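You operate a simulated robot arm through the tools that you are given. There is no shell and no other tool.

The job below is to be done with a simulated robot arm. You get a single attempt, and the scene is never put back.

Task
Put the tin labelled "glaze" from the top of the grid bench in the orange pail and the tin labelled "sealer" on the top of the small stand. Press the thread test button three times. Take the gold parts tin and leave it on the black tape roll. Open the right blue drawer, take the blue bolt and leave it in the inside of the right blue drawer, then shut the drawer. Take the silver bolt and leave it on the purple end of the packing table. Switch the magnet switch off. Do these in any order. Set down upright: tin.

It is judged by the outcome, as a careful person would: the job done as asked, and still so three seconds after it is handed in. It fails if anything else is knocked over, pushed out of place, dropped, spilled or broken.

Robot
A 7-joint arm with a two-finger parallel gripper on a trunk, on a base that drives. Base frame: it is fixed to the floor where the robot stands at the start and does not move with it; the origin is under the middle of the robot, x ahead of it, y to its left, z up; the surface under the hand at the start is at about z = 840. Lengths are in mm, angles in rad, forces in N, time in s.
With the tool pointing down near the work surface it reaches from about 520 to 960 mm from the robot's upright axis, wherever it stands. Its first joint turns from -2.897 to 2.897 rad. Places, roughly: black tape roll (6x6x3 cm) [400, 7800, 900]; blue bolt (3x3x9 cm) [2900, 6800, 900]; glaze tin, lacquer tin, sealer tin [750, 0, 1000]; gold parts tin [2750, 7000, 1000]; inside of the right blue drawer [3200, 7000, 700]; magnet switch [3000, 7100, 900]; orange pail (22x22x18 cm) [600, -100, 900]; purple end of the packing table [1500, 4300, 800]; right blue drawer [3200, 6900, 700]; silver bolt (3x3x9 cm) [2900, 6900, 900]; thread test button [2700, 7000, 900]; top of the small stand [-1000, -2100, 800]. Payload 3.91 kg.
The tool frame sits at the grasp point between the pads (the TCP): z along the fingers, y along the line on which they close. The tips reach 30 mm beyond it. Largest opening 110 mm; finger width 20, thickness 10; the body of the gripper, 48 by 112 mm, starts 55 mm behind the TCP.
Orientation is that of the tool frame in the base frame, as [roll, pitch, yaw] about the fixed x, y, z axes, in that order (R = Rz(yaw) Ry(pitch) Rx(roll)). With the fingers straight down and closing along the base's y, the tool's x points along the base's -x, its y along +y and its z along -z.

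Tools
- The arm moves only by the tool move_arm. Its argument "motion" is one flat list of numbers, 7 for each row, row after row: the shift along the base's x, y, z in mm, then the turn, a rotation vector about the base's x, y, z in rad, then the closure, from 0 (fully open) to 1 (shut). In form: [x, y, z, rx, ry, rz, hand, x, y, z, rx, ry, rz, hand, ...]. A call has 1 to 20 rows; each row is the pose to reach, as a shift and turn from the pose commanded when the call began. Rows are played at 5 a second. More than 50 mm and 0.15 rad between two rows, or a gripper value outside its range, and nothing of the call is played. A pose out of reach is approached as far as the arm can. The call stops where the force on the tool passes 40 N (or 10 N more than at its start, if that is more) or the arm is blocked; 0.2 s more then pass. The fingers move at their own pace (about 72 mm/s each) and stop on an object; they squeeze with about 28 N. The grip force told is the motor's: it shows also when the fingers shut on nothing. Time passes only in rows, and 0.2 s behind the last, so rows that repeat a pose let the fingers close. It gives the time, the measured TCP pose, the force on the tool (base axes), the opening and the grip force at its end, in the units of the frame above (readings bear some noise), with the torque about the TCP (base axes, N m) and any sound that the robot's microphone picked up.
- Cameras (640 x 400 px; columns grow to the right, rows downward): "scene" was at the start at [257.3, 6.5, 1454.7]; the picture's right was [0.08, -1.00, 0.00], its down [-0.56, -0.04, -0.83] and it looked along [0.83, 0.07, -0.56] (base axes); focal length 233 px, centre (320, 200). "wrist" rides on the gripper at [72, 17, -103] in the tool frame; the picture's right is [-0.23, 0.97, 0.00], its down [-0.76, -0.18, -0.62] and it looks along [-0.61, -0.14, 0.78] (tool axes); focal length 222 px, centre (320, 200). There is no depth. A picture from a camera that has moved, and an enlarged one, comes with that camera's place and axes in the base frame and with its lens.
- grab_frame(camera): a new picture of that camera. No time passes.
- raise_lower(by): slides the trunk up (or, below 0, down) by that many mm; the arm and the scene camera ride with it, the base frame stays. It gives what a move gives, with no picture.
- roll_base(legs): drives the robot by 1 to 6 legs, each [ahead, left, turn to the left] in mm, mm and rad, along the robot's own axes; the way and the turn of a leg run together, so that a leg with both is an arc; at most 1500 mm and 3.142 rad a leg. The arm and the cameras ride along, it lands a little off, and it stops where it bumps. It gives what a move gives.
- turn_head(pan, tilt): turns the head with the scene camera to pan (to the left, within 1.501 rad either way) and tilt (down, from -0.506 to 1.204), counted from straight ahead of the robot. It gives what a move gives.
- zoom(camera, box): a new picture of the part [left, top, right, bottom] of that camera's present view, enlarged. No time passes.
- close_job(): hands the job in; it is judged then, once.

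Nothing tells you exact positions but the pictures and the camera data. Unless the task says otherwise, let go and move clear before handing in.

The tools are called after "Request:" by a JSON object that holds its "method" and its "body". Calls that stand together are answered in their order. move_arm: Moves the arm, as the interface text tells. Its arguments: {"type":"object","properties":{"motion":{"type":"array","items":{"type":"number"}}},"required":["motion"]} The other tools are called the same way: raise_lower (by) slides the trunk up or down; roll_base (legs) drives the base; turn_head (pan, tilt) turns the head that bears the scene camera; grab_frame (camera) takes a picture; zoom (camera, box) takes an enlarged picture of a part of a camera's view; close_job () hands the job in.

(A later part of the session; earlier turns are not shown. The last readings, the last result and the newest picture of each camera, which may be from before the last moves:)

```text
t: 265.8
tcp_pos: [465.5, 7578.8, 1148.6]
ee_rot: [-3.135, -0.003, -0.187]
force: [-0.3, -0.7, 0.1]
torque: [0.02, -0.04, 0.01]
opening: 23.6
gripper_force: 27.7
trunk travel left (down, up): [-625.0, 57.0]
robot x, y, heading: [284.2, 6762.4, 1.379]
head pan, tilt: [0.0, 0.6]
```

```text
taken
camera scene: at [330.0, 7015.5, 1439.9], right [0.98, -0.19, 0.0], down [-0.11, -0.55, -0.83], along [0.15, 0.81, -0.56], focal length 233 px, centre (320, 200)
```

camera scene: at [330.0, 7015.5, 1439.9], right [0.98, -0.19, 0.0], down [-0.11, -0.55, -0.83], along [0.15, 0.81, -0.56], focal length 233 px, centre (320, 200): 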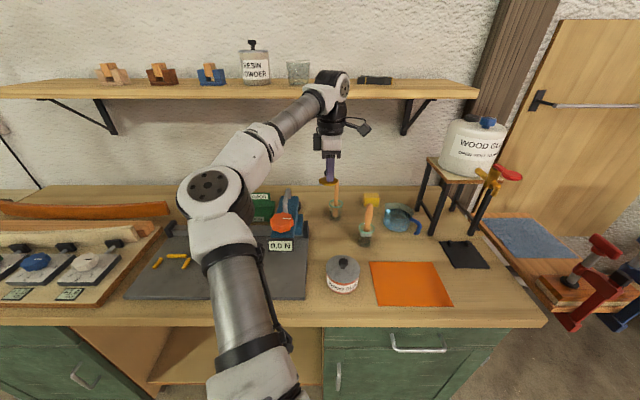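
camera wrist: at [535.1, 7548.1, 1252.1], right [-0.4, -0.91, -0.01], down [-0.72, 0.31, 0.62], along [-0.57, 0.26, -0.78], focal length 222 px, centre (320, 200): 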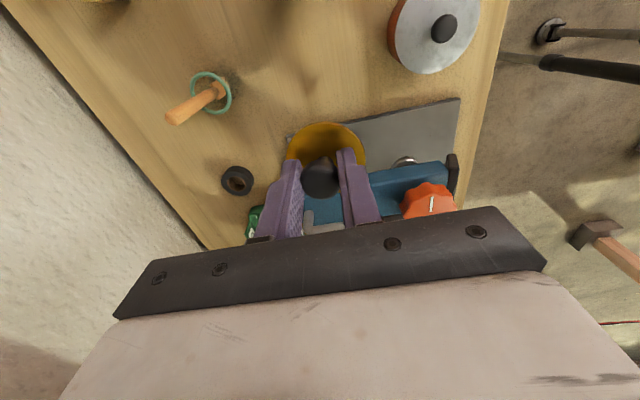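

Now I see the black tape roll (ring) clearly at the rear, under the wall shelf. The spot beneath the lid is clear bench; I'll lower the lid there.

Request:
{"method": "move_arm", "body": {"motion": [0, 0, -40, 0, 0, 0, 1, 0, 0, -80, 0, 0, 0, 1, 0, 0, -120, 0, 0, 0, 1, 0, 0, -160, 0, 0, 0, 1, 0, 0, -195, 0, 0, 0, 1, 0, 0, -220, 0, 0, 0, 1, 0, 0, -230, 0, 0, 0, 1, 0, 0, -230, 0, 0, 0, 1]}}

Request:
{"method": "grab_frame", "body": {"camera": "wrist"}}

Request:
{"method": "zoom", "body": {"camera": "scene", "box": [240, 130, 440, 300]}}

```text
t: 267.6
tcp_pos: [472.5, 7579.3, 918.6]
ee_rot: [-3.137, -0.003, -0.186]
force: [0.3, 0.5, 0.1]
torque: [0.01, -0.01, 0.0]
opening: 23.2
gripper_force: 28.1
trunk travel left (down, up): [-625.0, 57.0]
robot x, y, heading: [281.8, 6763.6, 1.381]
head pan, tilt: [0.0, 0.6]
```

```text
taken
camera wrist: at [540.8, 7548.2, 1022.4], right [-0.4, -0.91, -0.01], down [-0.72, 0.31, 0.62], along [-0.57, 0.26, -0.78], focal length 222 px, centre (320, 200)
```

wrist: 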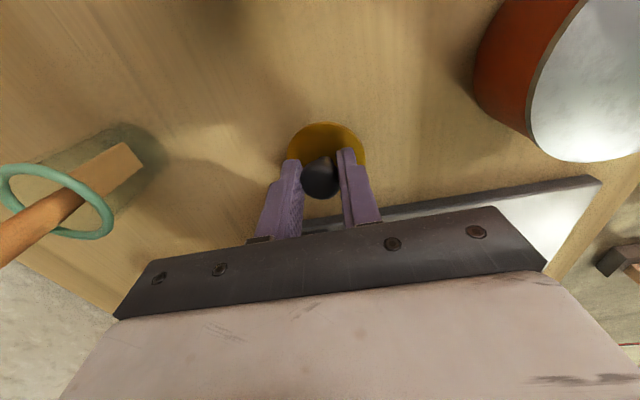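

```text
2.35 times, centred on (340, 215) of scene
camera zoom: at [330.2, 7015.6, 1439.8], right [0.98, -0.19, 0.0], down [-0.11, -0.56, -0.83], along [0.15, 0.81, -0.56], focal length 548 px, centre (273, 165)
```

zoom: 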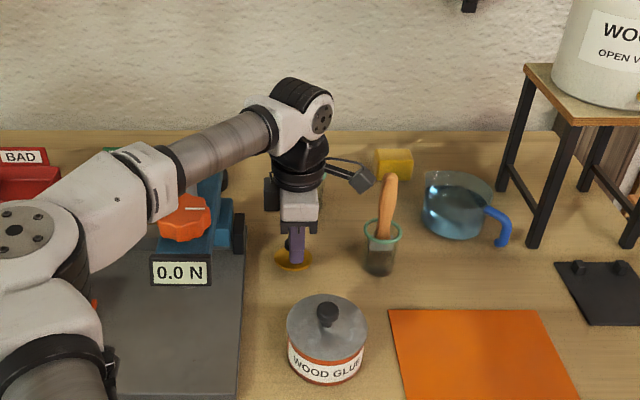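

Just above the bench. I'll lower the lid the last bit in small steps to contact.

Request:
{"method": "move_arm", "body": {"motion": [0, 0, -4, 0, 0, 0, 1, 0, 0, -8, 0, 0, 0, 1, 0, 0, -10, 0, 0, 0, 1, 0, 0, -10, 0, 0, 0, 1]}}

Request:
{"method": "move_arm", "body": {"motion": [0, 0, -2, 0, 0, 0, 1, 0, 0, -4, 0, 0, 0, 1, 0, 0, -4, 0, 0, 0, 1]}}

```text
t: 268.6
tcp_pos: [471.8, 7579.8, 908.0]
ee_rot: [-3.137, -0.004, -0.188]
force: [0.3, -0.7, 0.1]
torque: [-0.02, 0.0, 0.01]
opening: 23.1
gripper_force: 28.0
trunk travel left (down, up): [-625.0, 57.0]
robot x, y, heading: [282.5, 6765.1, 1.381]
head pan, tilt: [0.0, 0.6]
```

```text
t: 269.4
tcp_pos: [471.0, 7578.7, 908.0]
ee_rot: [-3.132, -0.003, -0.188]
force: [0.9, 2.2, 9.6]
torque: [0.3, -0.03, -0.04]
opening: 23.7
gripper_force: 27.9
trunk travel left (down, up): [-625.0, 57.0]
robot x, y, heading: [285.2, 6757.7, 1.379]
head pan, tilt: [0.0, 0.6]
```

Contact with the bench. I'll release the knob and lift straight up.

Request:
{"method": "move_arm", "body": {"motion": [0, 0, 1, 0, 0, 0, 0.8, 0, 0, 1, 0, 0, 0, 0.6, 0, 0, 1, 0, 0, 0, 0.55, 0, 0, 12, 0, 0, 0, 0.55, 0, 0, 40, 0, 0, 0, 0.55, 0, 0, 80, 0, 0, 0, 0.55, 0, 0, 120, 0, 0, 0, 0.55, 0, 0, 120, 0, 0, 0, 0.55]}}

Request:
{"method": "grab_frame", "body": {"camera": "wrist"}}

Request:
{"method": "zoom", "body": {"camera": "scene", "box": [240, 60, 440, 300]}}

```text
t: 271.2
tcp_pos: [469.1, 7578.5, 1023.3]
ee_rot: [-3.134, -0.004, -0.187]
force: [-0.9, 1.0, 0.8]
torque: [-0.04, 0.02, 0.0]
opening: 49.4
gripper_force: 0.0
trunk travel left (down, up): [-625.0, 57.0]
robot x, y, heading: [282.6, 6764.8, 1.382]
head pan, tilt: [0.0, 0.6]
```

```text
taken
camera wrist: at [539.2, 7547.1, 1126.7], right [-0.4, -0.91, -0.01], down [-0.72, 0.31, 0.62], along [-0.57, 0.26, -0.78], focal length 222 px, centre (320, 200)
```

wrist: 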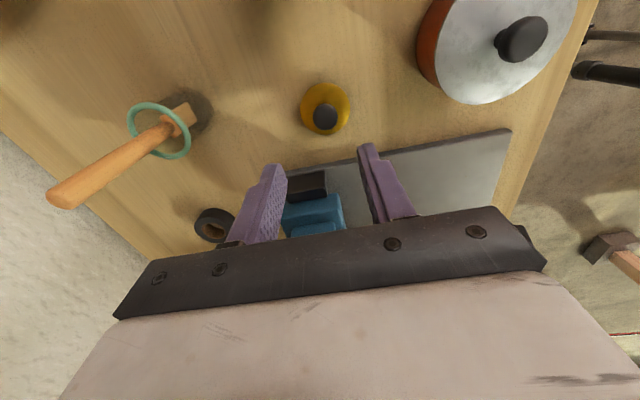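

```text
1.67 times, centred on (340, 180) of scene
camera zoom: at [330.2, 7015.9, 1439.8], right [0.98, -0.19, 0.0], down [-0.11, -0.56, -0.82], along [0.15, 0.81, -0.57], focal length 388 px, centre (287, 233)
```

zoom: 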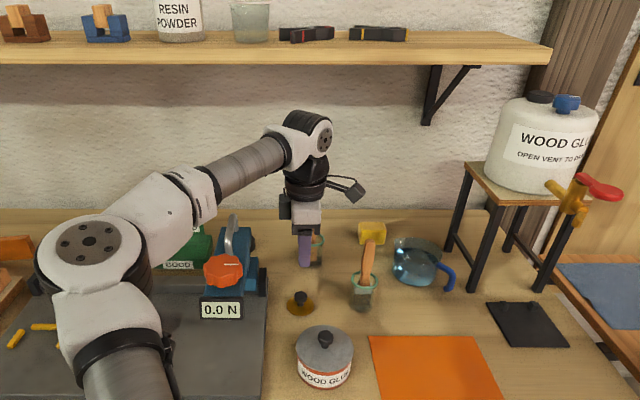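

The lid sits safely on the bench at about (470, 7579). I'll zoom on the tape roll to measure it.

Request:
{"method": "zoom", "body": {"camera": "wrist", "box": [160, 150, 360, 270]}}

```text
3.20 times, centred on (260, 210) of wrist
camera zoom: at [539.2, 7547.1, 1126.7], right [-0.4, -0.91, -0.01], down [-0.72, 0.31, 0.62], along [-0.57, 0.26, -0.78], focal length 711 px, centre (512, 168)
```

zoom: 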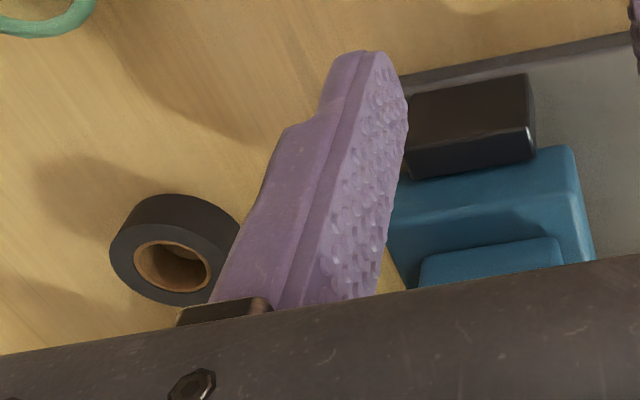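

The tape roll is at about (379, 7792), top z≈894, below the wall shelf; I'll approach it later from the right side, under the shelf. Now I'll retract the arm and go back for the tin's body.

Request:
{"method": "move_arm", "body": {"motion": [0, 0, 40, 0, 0, 0, 0.4, 0, -10, 80, 0, 0, 0, 0.3, -5, -50, 100, 0, 0, 0, 0.3, -15, -95, 110, 0, 0, 0, 0.3, -30, -140, 115, 0, 0, 0, 0.3, -45, -185, 120, 0, 0, 0, 0.3, -60, -230, 120, 0, 0, 0, 0.3, -80, -272, 120, 0, 0, 0, 0.3, -80, -272, 120, 0, 0, 0, 0.3]}}

Request:
{"method": "grab_frame", "body": {"camera": "scene"}}

```text
t: 273.2
tcp_pos: [391.3, 7307.3, 1144.1]
ee_rot: [-3.135, -0.004, -0.187]
force: [0.7, -0.4, -0.1]
torque: [0.01, -0.01, -0.04]
opening: 76.9
gripper_force: 0.1
trunk travel left (down, up): [-625.0, 57.0]
robot x, y, heading: [283.2, 6761.2, 1.377]
head pan, tilt: [0.0, 0.6]
```

```text
taken
camera scene: at [330.4, 7015.9, 1439.7], right [0.98, -0.19, 0.0], down [-0.11, -0.56, -0.82], along [0.15, 0.81, -0.57], focal length 233 px, centre (320, 200)
```

scene: 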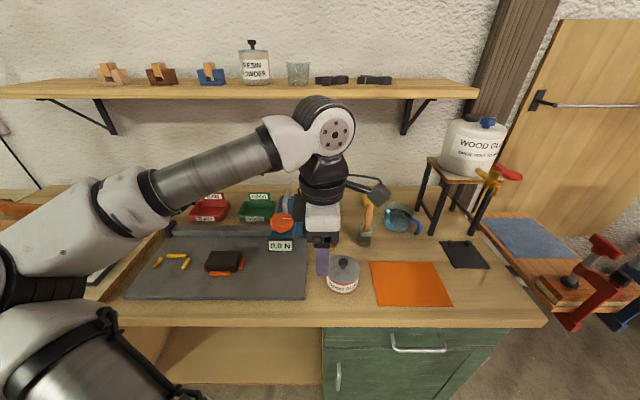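

Arm is retracted. I'll back off and strafe right to return to the blue-drawer bench.

Request:
{"method": "roll_base", "body": {"legs": [[-450, 0, 0], [0, -1250, 0], [0, -1150, 0]]}}

Request:
{"method": "turn_head", "body": {"pan": 0.0, "tilt": 0.7}}

Request:
{"method": "grab_frame", "body": {"camera": "scene"}}

```text
t: 294.6
tcp_pos: [2720.1, 6324.0, 1145.4]
ee_rot: [-3.138, -0.004, -0.237]
force: [-1.3, -0.6, 0.2]
torque: [0.0, 0.0, 0.04]
opening: 77.1
gripper_force: 0.1
trunk travel left (down, up): [-625.0, 57.0]
robot x, y, heading: [2587.5, 5786.3, 1.33]
head pan, tilt: [0.0, 0.6]
```

```text
t: 295.3
tcp_pos: [2721.4, 6324.9, 1145.6]
ee_rot: [-3.137, -0.003, -0.237]
force: [0.0, 0.7, -0.1]
torque: [-0.01, 0.0, 0.0]
opening: 77.0
gripper_force: 0.0
trunk travel left (down, up): [-625.0, 57.0]
robot x, y, heading: [2587.1, 5785.0, 1.334]
head pan, tilt: [0.0, 0.7]
```

```text
taken
camera scene: at [2645.5, 6032.7, 1431.2], right [0.97, -0.24, 0.0], down [-0.15, -0.63, -0.77], along [0.18, 0.74, -0.64], focal length 233 px, centre (320, 200)
```

scene: 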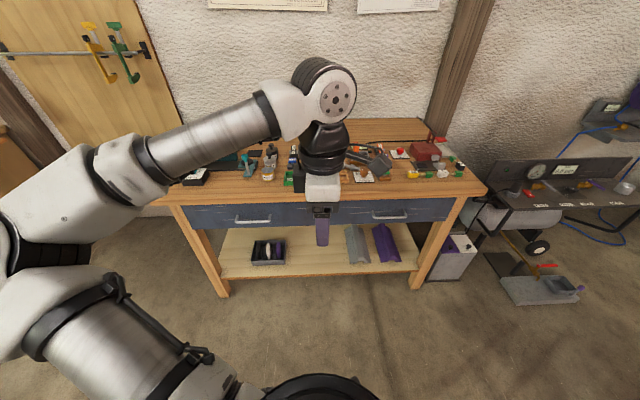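

Back at the bench. I'll correct the heading and drive up to the same standing place as before.

Request:
{"method": "roll_base", "body": {"legs": [[0, 0, 0.057], [350, 45, 0]]}}

Request:
{"method": "grab_frame", "body": {"camera": "scene"}}

Request:
{"method": "grab_frame", "body": {"camera": "wrist"}}

```text
t: 298.0
tcp_pos: [2709.9, 6680.2, 1145.1]
ee_rot: [-3.137, -0.003, -0.179]
force: [-0.6, 1.5, 0.9]
torque: [0.0, -0.01, 0.03]
opening: 76.8
gripper_force: 0.1
trunk travel left (down, up): [-625.0, 57.0]
robot x, y, heading: [2607.0, 6134.8, 1.387]
head pan, tilt: [0.0, 0.7]
```

```text
taken
camera scene: at [2650.9, 6385.7, 1431.0], right [0.98, -0.18, 0.0], down [-0.12, -0.63, -0.76], along [0.14, 0.75, -0.64], focal length 233 px, centre (320, 200)
```

scene: 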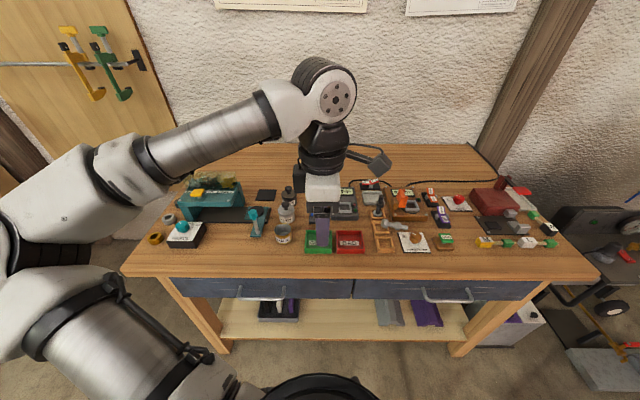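

```text
taken
camera wrist: at [2779.3, 6650.0, 1248.7], right [-0.4, -0.92, -0.01], down [-0.72, 0.31, 0.62], along [-0.57, 0.25, -0.78], focal length 222 px, centre (320, 200)
```

wrist: 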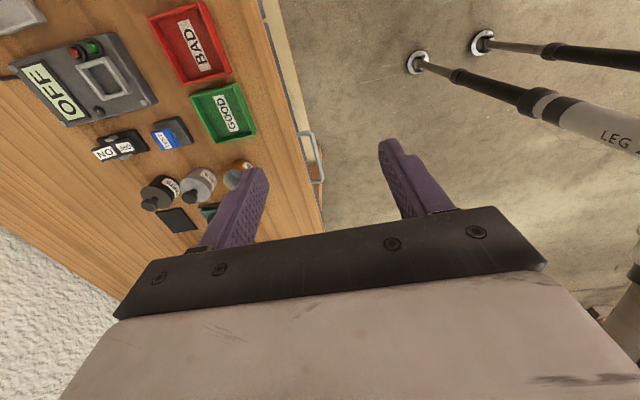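

Now I'll bring the hand above the tin's open body again.

Request:
{"method": "move_arm", "body": {"motion": [-16, 41, -10, 0, 0, 0, 0.35, -32, 82, -20, 0, 0, 0, 0.38, -48, 123, -40, 0, 0, 0, 0.38, -64, 164, -65, 0, 0, 0, 0.38, -79, 204, -95, 0, 0, 0, 0.38, -79, 204, -120, 0, 0, 0, 0.38, -79, 204, -120, 0, 0, 0, 0.38]}}

Request:
{"method": "grab_frame", "body": {"camera": "wrist"}}

Request:
{"method": "zoom", "body": {"camera": "scene", "box": [220, 170, 350, 260]}}

```text
refused: row 4 steps farther than a row can; nothing moved
```

```text
taken
camera wrist: at [2779.3, 6650.0, 1248.7], right [-0.4, -0.92, -0.01], down [-0.72, 0.31, 0.62], along [-0.57, 0.25, -0.78], focal length 222 px, centre (320, 200)
```

wrist: 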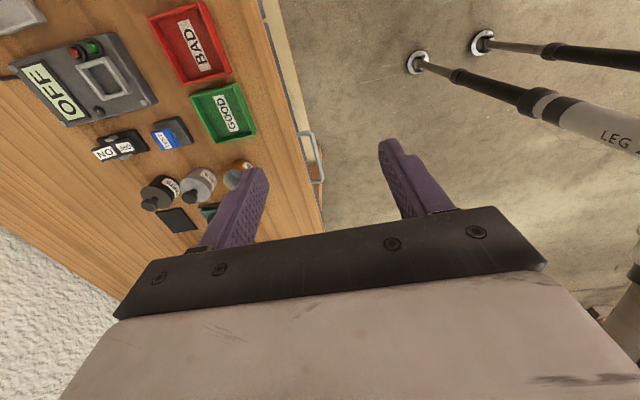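

```text
4.44 times, centred on (285, 215) of scene
camera zoom: at [2650.9, 6385.7, 1431.0], right [0.98, -0.18, 0.0], down [-0.12, -0.63, -0.76], along [0.14, 0.75, -0.64], focal length 1035 px, centre (476, 133)
```

zoom: 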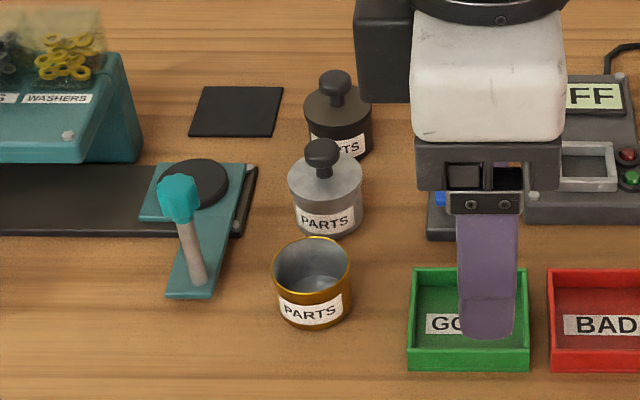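

The body stands open and empty. I'll resend the approach with shorter steps.

Request:
{"method": "move_arm", "body": {"motion": [-15, 40, -8, 0, 0, 0, 0.35, -30, 80, -16, 0, 0, 0, 0.38, -45, 118, -32, 0, 0, 0, 0.38, -60, 155, -50, 0, 0, 0, 0.38, -74, 190, -70, 0, 0, 0, 0.38, -79, 204, -100, 0, 0, 0, 0.38, -79, 204, -120, 0, 0, 0, 0.38, -79, 204, -120, 0, 0, 0, 0.38]}}

Request:
{"method": "grab_frame", "body": {"camera": "wrist"}}

Request:
{"method": "zoom", "body": {"camera": "scene", "box": [220, 170, 350, 260]}}

```text
t: 299.8
tcp_pos: [2632.2, 6885.8, 1023.7]
ee_rot: [-3.135, -0.004, -0.18]
force: [-0.7, -0.4, 1.1]
torque: [-0.01, -0.03, 0.01]
opening: 68.5
gripper_force: 0.1
trunk travel left (down, up): [-625.0, 57.0]
robot x, y, heading: [2603.9, 6132.8, 1.388]
head pan, tilt: [0.0, 0.7]
```

```text
taken
camera wrist: at [2701.1, 6854.4, 1127.2], right [-0.4, -0.92, -0.01], down [-0.72, 0.31, 0.62], along [-0.57, 0.25, -0.78], focal length 222 px, centre (320, 200)
```

wrist: 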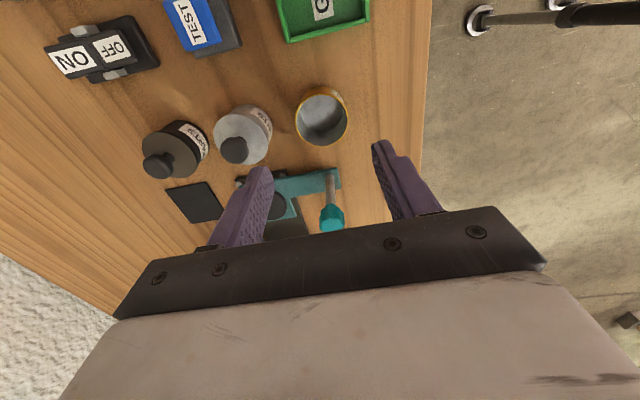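

```text
4.44 times, centred on (285, 215) of scene
camera zoom: at [2650.9, 6385.0, 1431.2], right [0.98, -0.18, 0.0], down [-0.12, -0.63, -0.76], along [0.14, 0.75, -0.64], focal length 1035 px, centre (476, 133)
```

zoom: 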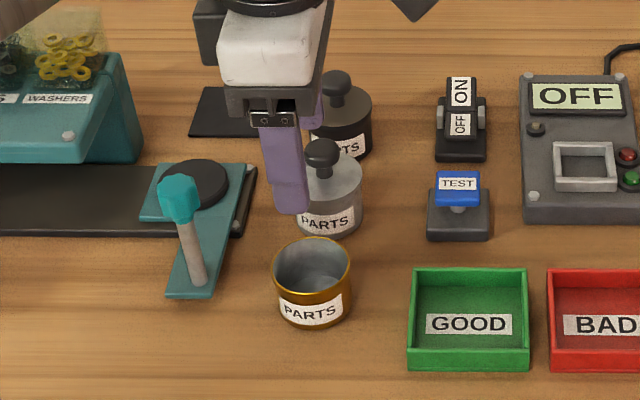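

Aligned over the open body (≈52.5 mm wide). I'll descend and grip its walls.

Request:
{"method": "move_arm", "body": {"motion": [1, -1, -40, 0, 0, 0, 0.38, 2, -1, -75, 0, 0, 0, 0.38, 2, -1, -100, 0, 0, 0, 0.38, 2, -1, -115, 0, 0, 0, 0.38, 2, -1, -122, 0, 0, 0, 0.38, 2, -1, -122, 0, 0, 0, 0.38]}}

Request:
{"method": "grab_frame", "body": {"camera": "wrist"}}

```text
t: 301.2
tcp_pos: [2633.4, 6883.6, 904.6]
ee_rot: [-3.136, -0.003, -0.182]
force: [-0.9, -0.3, -0.4]
torque: [0.02, -0.01, -0.01]
opening: 68.2
gripper_force: 0.0
trunk travel left (down, up): [-625.0, 57.0]
robot x, y, heading: [2602.8, 6131.9, 1.389]
head pan, tilt: [0.0, 0.7]
```

```text
taken
camera wrist: at [2702.2, 6852.5, 1007.4], right [-0.4, -0.92, -0.01], down [-0.72, 0.31, 0.62], along [-0.57, 0.25, -0.78], focal length 222 px, centre (320, 200)
```

wrist: 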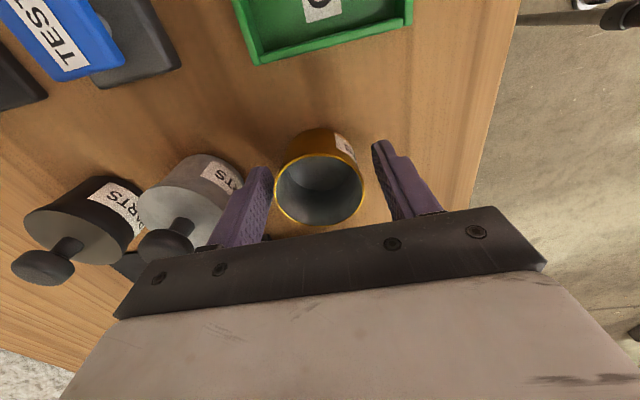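

The fingers straddle the body evenly. I'll lower 3 mm more, close, and test-lift.

Request:
{"method": "move_arm", "body": {"motion": [0, 0, -3, 0, 0, 0, 0.38, 0, 0, -3, 0, 0, 0, 0.5, 0, 0, -3, 0, 0, 0, 0.7, 0, 0, -3, 0, 0, 0, 1, 0, 0, -3, 0, 0, 0, 1, 0, 0, -3, 0, 0, 0, 1]}}

Request:
{"method": "move_arm", "body": {"motion": [0, 0, 3, 0, 0, 0, 1, 0, 0, 8, 0, 0, 0, 1, 0, 0, 15, 0, 0, 0, 1, 0, 0, 25, 0, 0, 0, 1, 0, 0, 25, 0, 0, 0, 1]}}

Request:
{"method": "grab_frame", "body": {"camera": "wrist"}}

Request:
{"method": "zoom", "body": {"camera": "scene", "box": [220, 170, 350, 260]}}

```text
t: 302.6
tcp_pos: [2633.0, 6883.7, 900.8]
ee_rot: [-3.138, -0.003, -0.179]
force: [0.6, -0.6, 0.3]
torque: [-0.02, -0.01, 0.0]
opening: 52.5
gripper_force: 28.1
trunk travel left (down, up): [-625.0, 57.0]
robot x, y, heading: [2605.7, 6134.5, 1.39]
head pan, tilt: [0.0, 0.7]
```

```text
t: 303.8
tcp_pos: [2633.2, 6883.7, 925.5]
ee_rot: [-3.135, -0.004, -0.179]
force: [-0.2, 0.4, -0.7]
torque: [0.02, 0.01, 0.01]
opening: 52.4
gripper_force: 28.1
trunk travel left (down, up): [-625.0, 57.0]
robot x, y, heading: [2603.7, 6135.4, 1.39]
head pan, tilt: [0.0, 0.7]
```

```text
taken
camera wrist: at [2702.5, 6852.5, 1028.5], right [-0.4, -0.92, -0.01], down [-0.72, 0.31, 0.62], along [-0.57, 0.25, -0.78], focal length 222 px, centre (320, 200)
```

wrist: 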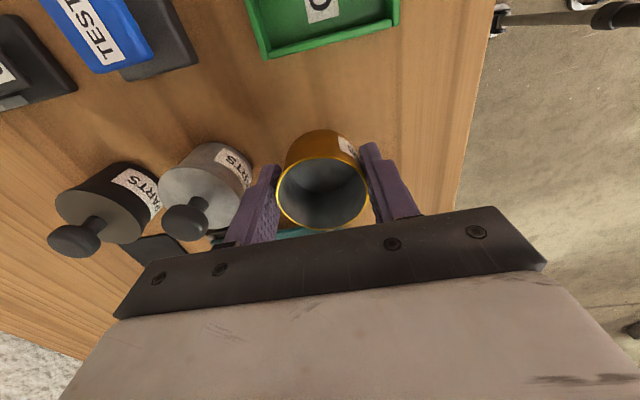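

```text
4.44 times, centred on (285, 215) of scene
camera zoom: at [2650.8, 6385.2, 1431.2], right [0.98, -0.18, 0.0], down [-0.12, -0.63, -0.76], along [0.14, 0.75, -0.64], focal length 1035 px, centre (476, 133)
```

zoom: 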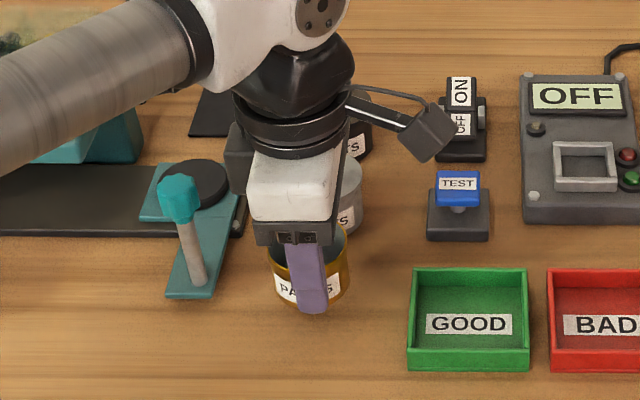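

The tin body is held. I'll lift it high and retract, as before.

Request:
{"method": "move_arm", "body": {"motion": [0, 0, 25, 0, 0, 0, 1, 0, 0, 65, 0, 0, 0, 1, 0, 0, 105, 0, 0, 0, 1, 0, 0, 145, 0, 0, 0, 1, -3, -20, 180, 0, 0, 0, 1, -8, -60, 200, 0, 0, 0, 1, -14, -100, 215, 0, 0, 0, 1, -20, -140, 225, 0, 0, 0, 1, -26, -180, 225, 0, 0, 0, 1, -32, -220, 225, 0, 0, 0, 1, -32, -220, 225, 0, 0, 0, 1]}}

Request:
{"method": "grab_frame", "body": {"camera": "wrist"}}

```text
t: 306.2
tcp_pos: [2600.3, 6665.1, 1152.6]
ee_rot: [-3.136, -0.002, -0.18]
force: [0.8, -0.5, 0.5]
torque: [0.0, 0.0, 0.01]
opening: 52.4
gripper_force: 27.7
trunk travel left (down, up): [-625.0, 57.0]
robot x, y, heading: [2605.8, 6134.8, 1.386]
head pan, tilt: [0.0, 0.7]
```

```text
taken
camera wrist: at [2668.5, 6634.2, 1256.5], right [-0.4, -0.92, -0.01], down [-0.72, 0.31, 0.62], along [-0.57, 0.25, -0.78], focal length 222 px, centre (320, 200)
```

wrist: 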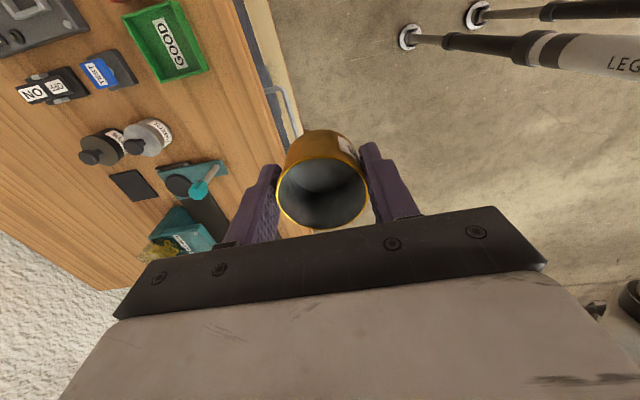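

Held securely. I'll back off, strafe left again to the green bench and correct the heading.

Request:
{"method": "roll_base", "body": {"legs": [[-300, 0, 0], [0, 1250, 0], [0, 1150, 0]]}}

Request:
{"method": "turn_head", "body": {"pan": 0.0, "tilt": 0.5}}

Request:
{"method": "grab_frame", "body": {"camera": "scene"}}

```text
t: 326.6
tcp_pos: [152.1, 6785.0, 1151.8]
ee_rot: [-3.137, -0.002, -0.152]
force: [0.2, -0.1, -1.0]
torque: [0.02, 0.01, 0.02]
opening: 52.4
gripper_force: 28.1
trunk travel left (down, up): [-625.0, 57.0]
robot x, y, heading: [172.8, 6255.9, 1.418]
head pan, tilt: [0.0, 0.7]
```

```text
t: 327.4
tcp_pos: [151.6, 6785.4, 1153.9]
ee_rot: [-3.137, -0.004, -0.152]
force: [0.8, 0.3, -0.9]
torque: [-0.02, 0.0, -0.02]
opening: 52.4
gripper_force: 27.5
trunk travel left (down, up): [-625.0, 57.0]
robot x, y, heading: [172.0, 6258.1, 1.419]
head pan, tilt: [0.0, 0.499]
```

```text
taken
camera scene: at [211.9, 6512.3, 1448.8], right [0.99, -0.15, 0.0], down [-0.07, -0.47, -0.88], along [0.14, 0.87, -0.48], focal length 233 px, centre (320, 200)
```

scene: 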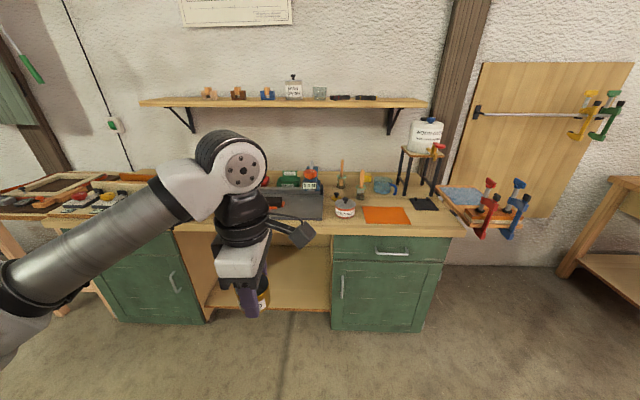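

I'll fix the heading and drive forward to about 350 mm from the bench edge.

Request:
{"method": "roll_base", "body": {"legs": [[0, 0, -0.034], [690, 0, 0]]}}

Request:
{"method": "turn_head", "body": {"pan": 0.0, "tilt": 0.65}}

Request:
{"method": "grab_frame", "body": {"camera": "scene"}}

Request:
{"method": "grab_frame", "body": {"camera": "wrist"}}

```text
t: 331.5
tcp_pos: [298.1, 7451.1, 1152.4]
ee_rot: [-3.135, -0.004, -0.187]
force: [0.7, -0.8, -0.4]
torque: [-0.02, 0.02, -0.01]
opening: 52.0
gripper_force: 28.4
trunk travel left (down, up): [-625.0, 57.0]
robot x, y, heading: [300.1, 6916.2, 1.378]
head pan, tilt: [0.0, 0.499]
```

```text
t: 332.2
tcp_pos: [297.1, 7450.1, 1153.3]
ee_rot: [-3.136, -0.005, -0.187]
force: [0.4, -0.4, -0.9]
torque: [0.0, -0.01, 0.01]
opening: 52.1
gripper_force: 27.8
trunk travel left (down, up): [-625.0, 57.0]
robot x, y, heading: [299.5, 6921.5, 1.379]
head pan, tilt: [0.0, 0.649]
```

```text
taken
camera scene: at [346.9, 7171.5, 1435.6], right [0.98, -0.19, 0.0], down [-0.11, -0.59, -0.8], along [0.15, 0.78, -0.6], focal length 233 px, centre (320, 200)
```

scene: 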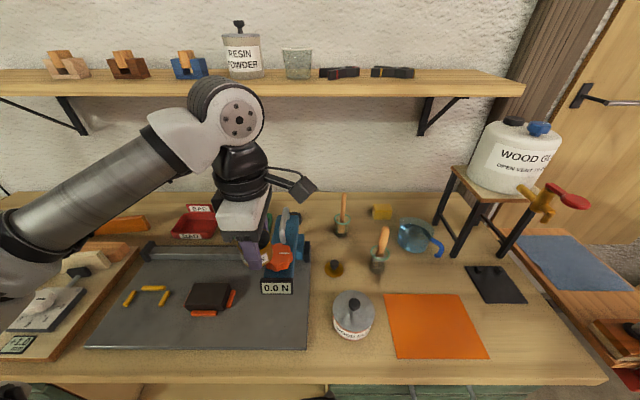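

```text
taken
camera wrist: at [365.8, 7418.9, 1256.6], right [-0.4, -0.91, -0.01], down [-0.72, 0.31, 0.62], along [-0.57, 0.26, -0.78], focal length 222 px, centre (320, 200)
```

wrist: 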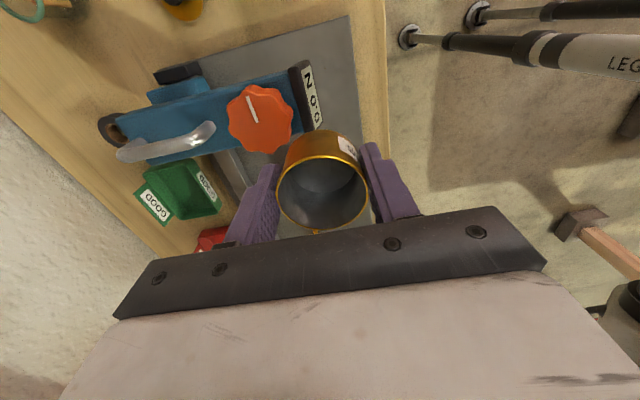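

The tape roll is just visible behind the gauge's rear. I'll move the hand right to clear the gauge, lower to z≈1000, and check before going in under the shelf.

Request:
{"method": "move_arm", "body": {"motion": [36, -7, 0, 0, 0, 0, 1, 72, -13, -5, 0, 0, 0, 1, 107, -20, -15, 0, 0, 0, 1, 107, -20, -55, 0, 0, 0, 1, 107, -20, -95, 0, 0, 0, 1, 107, -20, -135, 0, 0, 0, 1, 107, -20, -150, 0, 0, 0, 1, 107, -20, -150, 0, 0, 0, 1]}}

Request:
{"method": "grab_frame", "body": {"camera": "wrist"}}

Request:
{"method": "grab_frame", "body": {"camera": "scene"}}

```text
t: 334.0
tcp_pos: [402.6, 7428.5, 1002.9]
ee_rot: [-3.135, -0.004, -0.186]
force: [-0.4, 0.5, -0.7]
torque: [-0.02, -0.02, 0.0]
opening: 52.7
gripper_force: 28.9
trunk travel left (down, up): [-625.0, 57.0]
robot x, y, heading: [300.5, 6918.4, 1.382]
head pan, tilt: [0.0, 0.649]
```

```text
taken
camera wrist: at [471.6, 7397.9, 1107.2], right [-0.4, -0.91, -0.01], down [-0.72, 0.31, 0.62], along [-0.57, 0.26, -0.78], focal length 222 px, centre (320, 200)
```

wrist: 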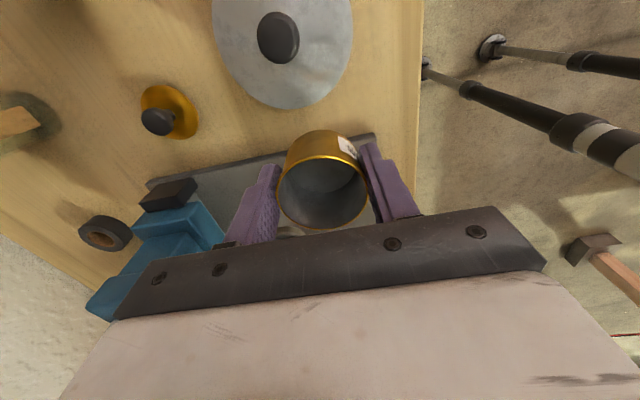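

```text
taken
camera scene: at [346.9, 7171.5, 1435.5], right [0.98, -0.19, 0.0], down [-0.11, -0.59, -0.8], along [0.15, 0.78, -0.6], focal length 233 px, centre (320, 200)
```

scene: 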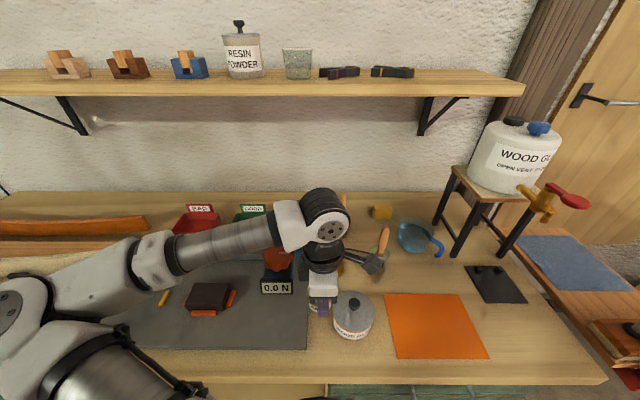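

Clear so far. I'll go forward along the gauge's right side to the roll's depth, staying at z≈1000 under the shelf.

Request:
{"method": "move_arm", "body": {"motion": [8, 44, 0, 0, 0, 0, 1, 16, 88, 0, 0, 0, 0, 1, 24, 132, 0, 0, 0, 0, 1, 32, 176, 0, 0, 0, 0, 1, 40, 220, 0, 0, 0, 0, 1, 40, 220, 0, 0, 0, 0, 1]}}

Request:
{"method": "grab_frame", "body": {"camera": "wrist"}}

Request:
{"method": "grab_frame", "body": {"camera": "scene"}}

```text
t: 335.4
tcp_pos: [442.2, 7652.3, 1002.9]
ee_rot: [-3.137, -0.004, -0.185]
force: [-0.2, 0.4, -1.7]
torque: [0.05, 0.01, -0.02]
opening: 52.3
gripper_force: 27.5
trunk travel left (down, up): [-625.0, 57.0]
robot x, y, heading: [299.4, 6918.6, 1.378]
head pan, tilt: [0.0, 0.649]
```

```text
taken
camera wrist: at [511.2, 7621.0, 1106.5], right [-0.4, -0.91, -0.01], down [-0.72, 0.31, 0.62], along [-0.57, 0.26, -0.78], focal length 222 px, centre (320, 200)
```

wrist: 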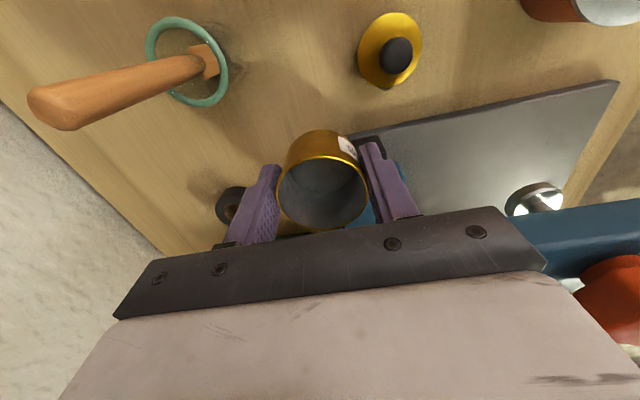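

```text
taken
camera scene: at [346.7, 7171.2, 1435.6], right [0.98, -0.19, 0.0], down [-0.11, -0.59, -0.8], along [0.15, 0.78, -0.6], focal length 233 px, centre (320, 200)
```

scene: 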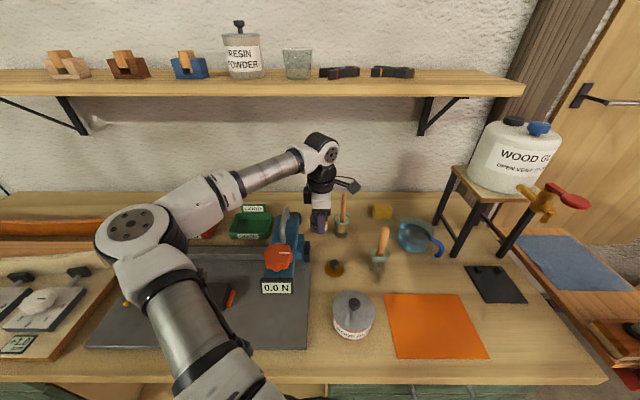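

The path ahead passes above the brush in the jar with ~45 mm to spare. I'll continue forward to the roll's depth, then check.

Request:
{"method": "move_arm", "body": {"motion": [0, 0, 10, 0, 0, 0, 1, 8, 42, 10, 0, 0, 0, 1, 16, 84, 10, 0, 0, 0, 1, 23, 124, 10, 0, 0, 0, 1, 23, 124, 10, 0, 0, 0, 1]}}

Request:
{"method": "grab_frame", "body": {"camera": "wrist"}}

Request:
{"method": "zoom", "body": {"camera": "scene", "box": [220, 60, 420, 280]}}

```text
t: 336.6
tcp_pos: [466.2, 7774.0, 1011.3]
ee_rot: [-3.135, -0.004, -0.187]
force: [-0.2, 0.3, -1.0]
torque: [-0.01, 0.04, 0.04]
opening: 52.3
gripper_force: 28.0
trunk travel left (down, up): [-625.0, 57.0]
robot x, y, heading: [301.1, 6920.0, 1.379]
head pan, tilt: [0.0, 0.649]
```

```text
taken
camera wrist: at [534.9, 7742.4, 1114.6], right [-0.4, -0.91, -0.01], down [-0.72, 0.31, 0.62], along [-0.57, 0.26, -0.78], focal length 222 px, centre (320, 200)
```

wrist: 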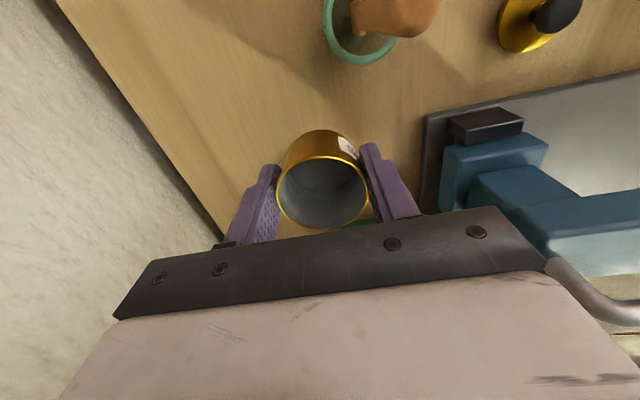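

```text
1.82 times, centred on (320, 170) of scene
camera zoom: at [346.6, 7171.2, 1435.6], right [0.98, -0.19, 0.0], down [-0.11, -0.59, -0.8], along [0.15, 0.78, -0.6], focal length 423 px, centre (320, 254)
```

zoom: 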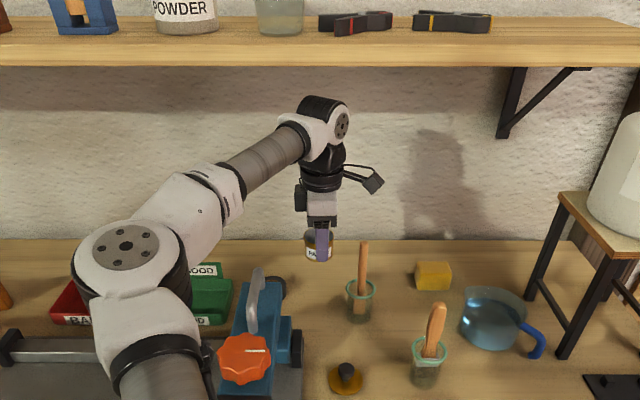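

The hand is at the roll's depth, right of it, with the wall well behind. Now I'll slide left 87 mm to come over the roll.

Request:
{"method": "move_arm", "body": {"motion": [-22, 4, 0, 0, 0, 0, 1, -44, 8, 0, 0, 0, 0, 1, -66, 12, 0, 0, 0, 0, 1, -87, 17, 0, 0, 0, 0, 1, -87, 17, 0, 0, 0, 0, 1]}}

Request:
{"method": "grab_frame", "body": {"camera": "wrist"}}

Request:
{"method": "zoom", "body": {"camera": "scene", "box": [220, 60, 420, 280]}}

```text
t: 337.8
tcp_pos: [380.9, 7790.9, 1014.2]
ee_rot: [-3.136, -0.003, -0.187]
force: [-0.5, 0.3, -0.7]
torque: [0.01, 0.03, -0.01]
opening: 52.3
gripper_force: 28.2
trunk travel left (down, up): [-625.0, 57.0]
robot x, y, heading: [298.6, 6919.0, 1.383]
head pan, tilt: [0.0, 0.649]
```

```text
taken
camera wrist: at [450.9, 7759.3, 1116.4], right [-0.4, -0.91, -0.01], down [-0.72, 0.31, 0.62], along [-0.57, 0.26, -0.78], focal length 222 px, centre (320, 200)
```

wrist: 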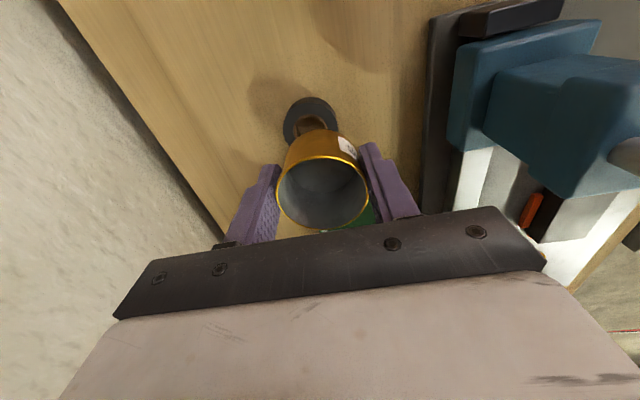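

```text
1.82 times, centred on (320, 170) of scene
camera zoom: at [347.0, 7171.5, 1435.5], right [0.98, -0.19, 0.0], down [-0.11, -0.59, -0.8], along [0.15, 0.78, -0.6], focal length 423 px, centre (320, 254)
```

zoom: 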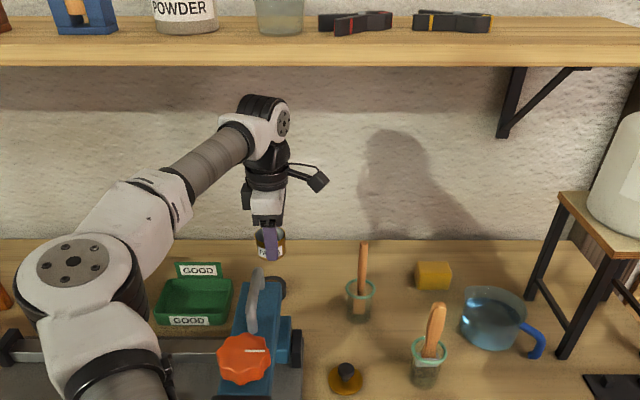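

I'll zoom in to check the tin's alignment over the roll.

Request:
{"method": "zoom", "body": {"camera": "wrist", "box": [250, 70, 390, 170]}}

Request:
{"method": "zoom", "body": {"camera": "scene", "box": [270, 160, 350, 230]}}

```text
4.00 times, centred on (320, 120) of wrist
camera zoom: at [450.9, 7759.3, 1116.4], right [-0.4, -0.91, -0.01], down [-0.72, 0.31, 0.62], along [-0.57, 0.26, -0.78], focal length 888 px, centre (320, 520)
```

zoom: 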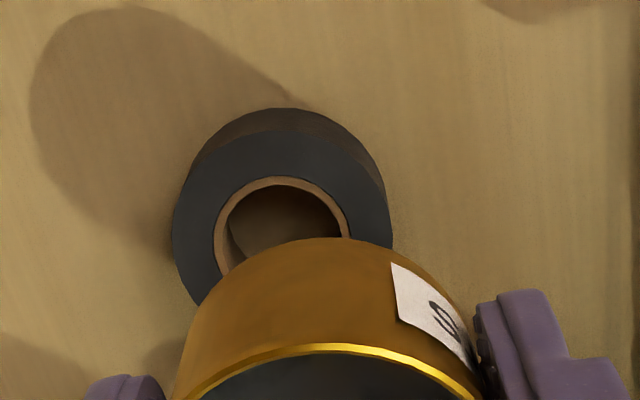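

```text
5.71 times, centred on (310, 195) of scene
camera zoom: at [347.0, 7171.5, 1435.5], right [0.98, -0.19, 0.0], down [-0.11, -0.59, -0.8], along [0.15, 0.78, -0.6], focal length 1331 px, centre (377, 229)
```

zoom: 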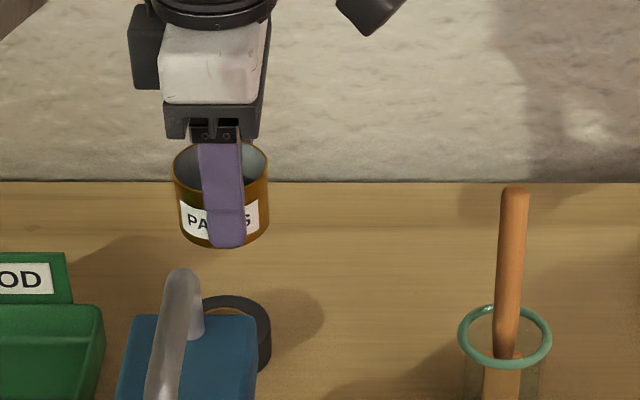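

The roll's centre is about (375, 7803): I need to shift about (-6, +12). I'll do that while lowering to z≈965, then recheck.

Request:
{"method": "move_arm", "body": {"motion": [-3, 6, -15, 0, 0, 0, 1, -6, 12, -32, 0, 0, 0, 1, -6, 12, -48, 0, 0, 0, 1, -6, 12, -48, 0, 0, 0, 1]}}

Request:
{"method": "zoom", "body": {"camera": "wrist", "box": [250, 90, 390, 190]}}

Request:
{"method": "zoom", "body": {"camera": "scene", "box": [270, 160, 350, 230]}}

```text
t: 338.8
tcp_pos: [375.2, 7802.5, 963.4]
ee_rot: [-3.135, -0.004, -0.188]
force: [0.3, -1.3, -0.2]
torque: [0.01, 0.02, 0.0]
opening: 52.4
gripper_force: 27.5
trunk travel left (down, up): [-625.0, 57.0]
robot x, y, heading: [298.6, 6922.7, 1.384]
head pan, tilt: [0.0, 0.649]
```

```text
4.00 times, centred on (320, 140) of wrist
camera zoom: at [443.4, 7771.4, 1067.5], right [-0.4, -0.91, -0.01], down [-0.72, 0.31, 0.62], along [-0.57, 0.26, -0.78], focal length 888 px, centre (320, 440)
```

zoom: 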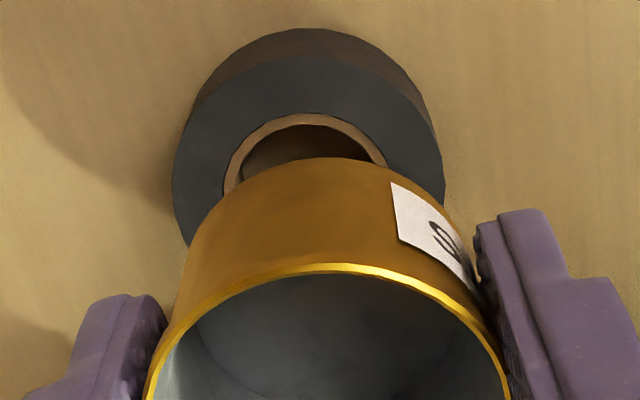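

```text
5.71 times, centred on (310, 195) of scene
camera zoom: at [346.9, 7171.5, 1435.6], right [0.98, -0.19, 0.0], down [-0.11, -0.59, -0.8], along [0.15, 0.78, -0.6], focal length 1331 px, centre (377, 229)
```

zoom: 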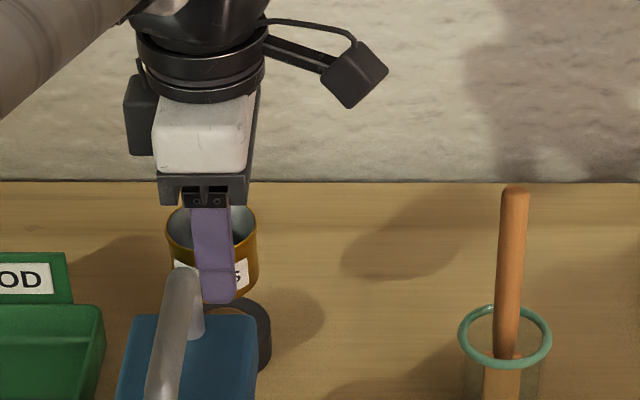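

Nearly perfect; a 2 mm correction remains. I'll lower to just above the roll.

Request:
{"method": "move_arm", "body": {"motion": [1, 1, -10, 0, 0, 0, 1, 2, 1, -20, 0, 0, 0, 1, 2, 1, -26, 0, 0, 0, 1, 2, 1, -26, 0, 0, 0, 1]}}

Request:
{"method": "zoom", "body": {"camera": "wrist", "box": [250, 90, 390, 190]}}

Request:
{"method": "zoom", "body": {"camera": "scene", "box": [270, 160, 350, 230]}}

```text
t: 339.8
tcp_pos: [377.9, 7804.5, 937.4]
ee_rot: [-3.137, -0.006, -0.188]
force: [0.5, 0.0, -0.8]
torque: [0.01, -0.01, 0.01]
opening: 52.2
gripper_force: 28.0
trunk travel left (down, up): [-625.0, 57.0]
robot x, y, heading: [298.8, 6919.8, 1.383]
head pan, tilt: [0.0, 0.649]
```

```text
4.00 times, centred on (320, 140) of wrist
camera zoom: at [445.7, 7773.0, 1040.7], right [-0.4, -0.91, -0.01], down [-0.72, 0.31, 0.62], along [-0.57, 0.26, -0.78], focal length 888 px, centre (320, 440)
```

zoom: 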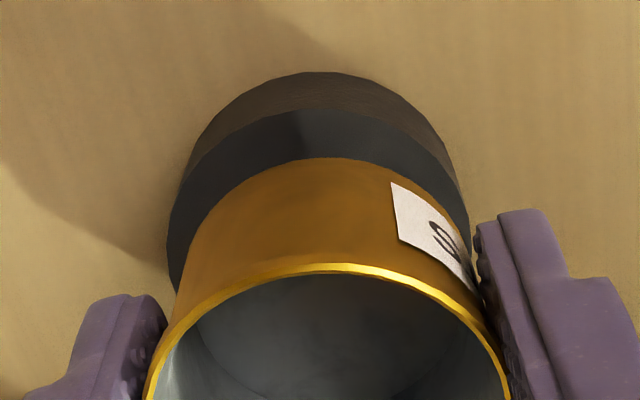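

```text
5.71 times, centred on (310, 195) of scene
camera zoom: at [346.9, 7171.5, 1435.5], right [0.98, -0.19, 0.0], down [-0.11, -0.59, -0.8], along [0.15, 0.78, -0.6], focal length 1331 px, centre (377, 229)
```

zoom: 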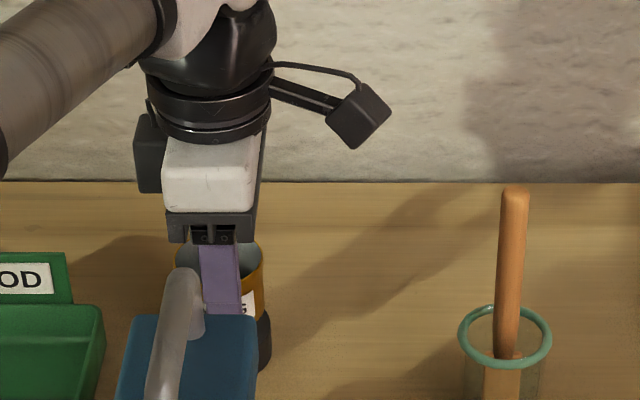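

The tin sits about 5 mm off the finger centre, so I'll shift 5 mm right to centre it on the roll, then lower to contact in 2 mm steps.

Request:
{"method": "move_arm", "body": {"motion": [3, -1, 0, 0, 0, 0, 1, 5, -2, 0, 0, 0, 0, 1, 5, -2, -3, 0, 0, 0, 1, 5, -2, -3, 0, 0, 0, 1]}}

Request:
{"method": "zoom", "body": {"camera": "wrist", "box": [250, 90, 390, 190]}}

```text
t: 340.8
tcp_pos: [380.8, 7801.4, 935.3]
ee_rot: [-3.136, -0.005, -0.187]
force: [-0.2, 0.4, 0.7]
torque: [-0.01, 0.02, 0.05]
opening: 52.3
gripper_force: 27.9
trunk travel left (down, up): [-625.0, 57.0]
robot x, y, heading: [301.6, 6920.1, 1.378]
head pan, tilt: [0.0, 0.649]
```

```text
4.00 times, centred on (320, 140) of wrist
camera zoom: at [450.0, 7769.9, 1038.6], right [-0.4, -0.91, -0.01], down [-0.72, 0.31, 0.62], along [-0.57, 0.26, -0.78], focal length 888 px, centre (320, 440)
```

zoom: 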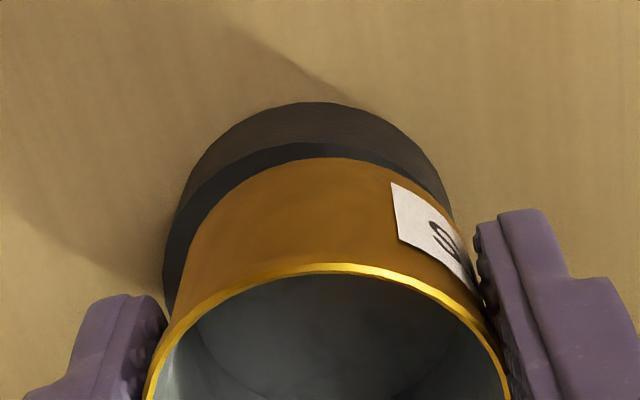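

Front-back looks concentric; a 2 mm shift toward the wall remains. Then I'll lower in small steps to contact.

Request:
{"method": "move_arm", "body": {"motion": [0, 2, 0, 0, 0, 0, 1, 0, 2, -2, 0, 0, 0, 1, 0, 2, -4, 0, 0, 0, 1, 0, 2, -4, 0, 0, 0, 1]}}

Request:
{"method": "zoom", "body": {"camera": "wrist", "box": [250, 90, 390, 190]}}

```text
t: 341.8
tcp_pos: [380.0, 7804.7, 933.0]
ee_rot: [-3.137, -0.004, -0.186]
force: [0.5, -0.5, -1.1]
torque: [0.01, -0.02, 0.02]
opening: 52.1
gripper_force: 28.0
trunk travel left (down, up): [-625.0, 57.0]
robot x, y, heading: [305.1, 6921.5, 1.382]
head pan, tilt: [0.0, 0.649]
```

```text
4.00 times, centred on (320, 140) of wrist
camera zoom: at [449.6, 7772.4, 1035.5], right [-0.4, -0.91, -0.01], down [-0.72, 0.31, 0.62], along [-0.57, 0.26, -0.78], focal length 888 px, centre (320, 440)
```

zoom: 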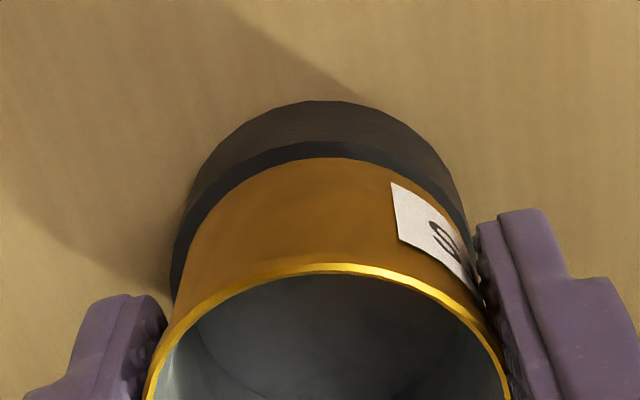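

Well centred now. Lowering the last millimetres.

Request:
{"method": "move_arm", "body": {"motion": [0, 0, -1.5, 0, 0, 0, 1, 0, 0, -3, 0, 0, 0, 1, 0, 0, -3, 0, 0, 0, 1]}}

Request:
{"method": "move_arm", "body": {"motion": [0, 0, -1, 0, 0, 0, 1, 0, 0, -2, 0, 0, 0, 1, 0, 0, -2, 0, 0, 0, 1]}}

```text
t: 342.6
tcp_pos: [381.1, 7803.6, 927.6]
ee_rot: [-3.137, -0.004, -0.186]
force: [1.0, -0.9, -1.1]
torque: [-0.01, -0.02, 0.0]
opening: 52.4
gripper_force: 27.0
trunk travel left (down, up): [-625.0, 57.0]
robot x, y, heading: [298.4, 6919.5, 1.382]
head pan, tilt: [0.0, 0.649]
```

```text
t: 343.4
tcp_pos: [380.9, 7803.3, 928.6]
ee_rot: [-3.137, -0.003, -0.186]
force: [0.5, -0.4, 0.0]
torque: [0.0, -0.02, 0.0]
opening: 52.4
gripper_force: 28.5
trunk travel left (down, up): [-625.0, 57.0]
robot x, y, heading: [299.4, 6921.0, 1.382]
head pan, tilt: [0.0, 0.649]
```

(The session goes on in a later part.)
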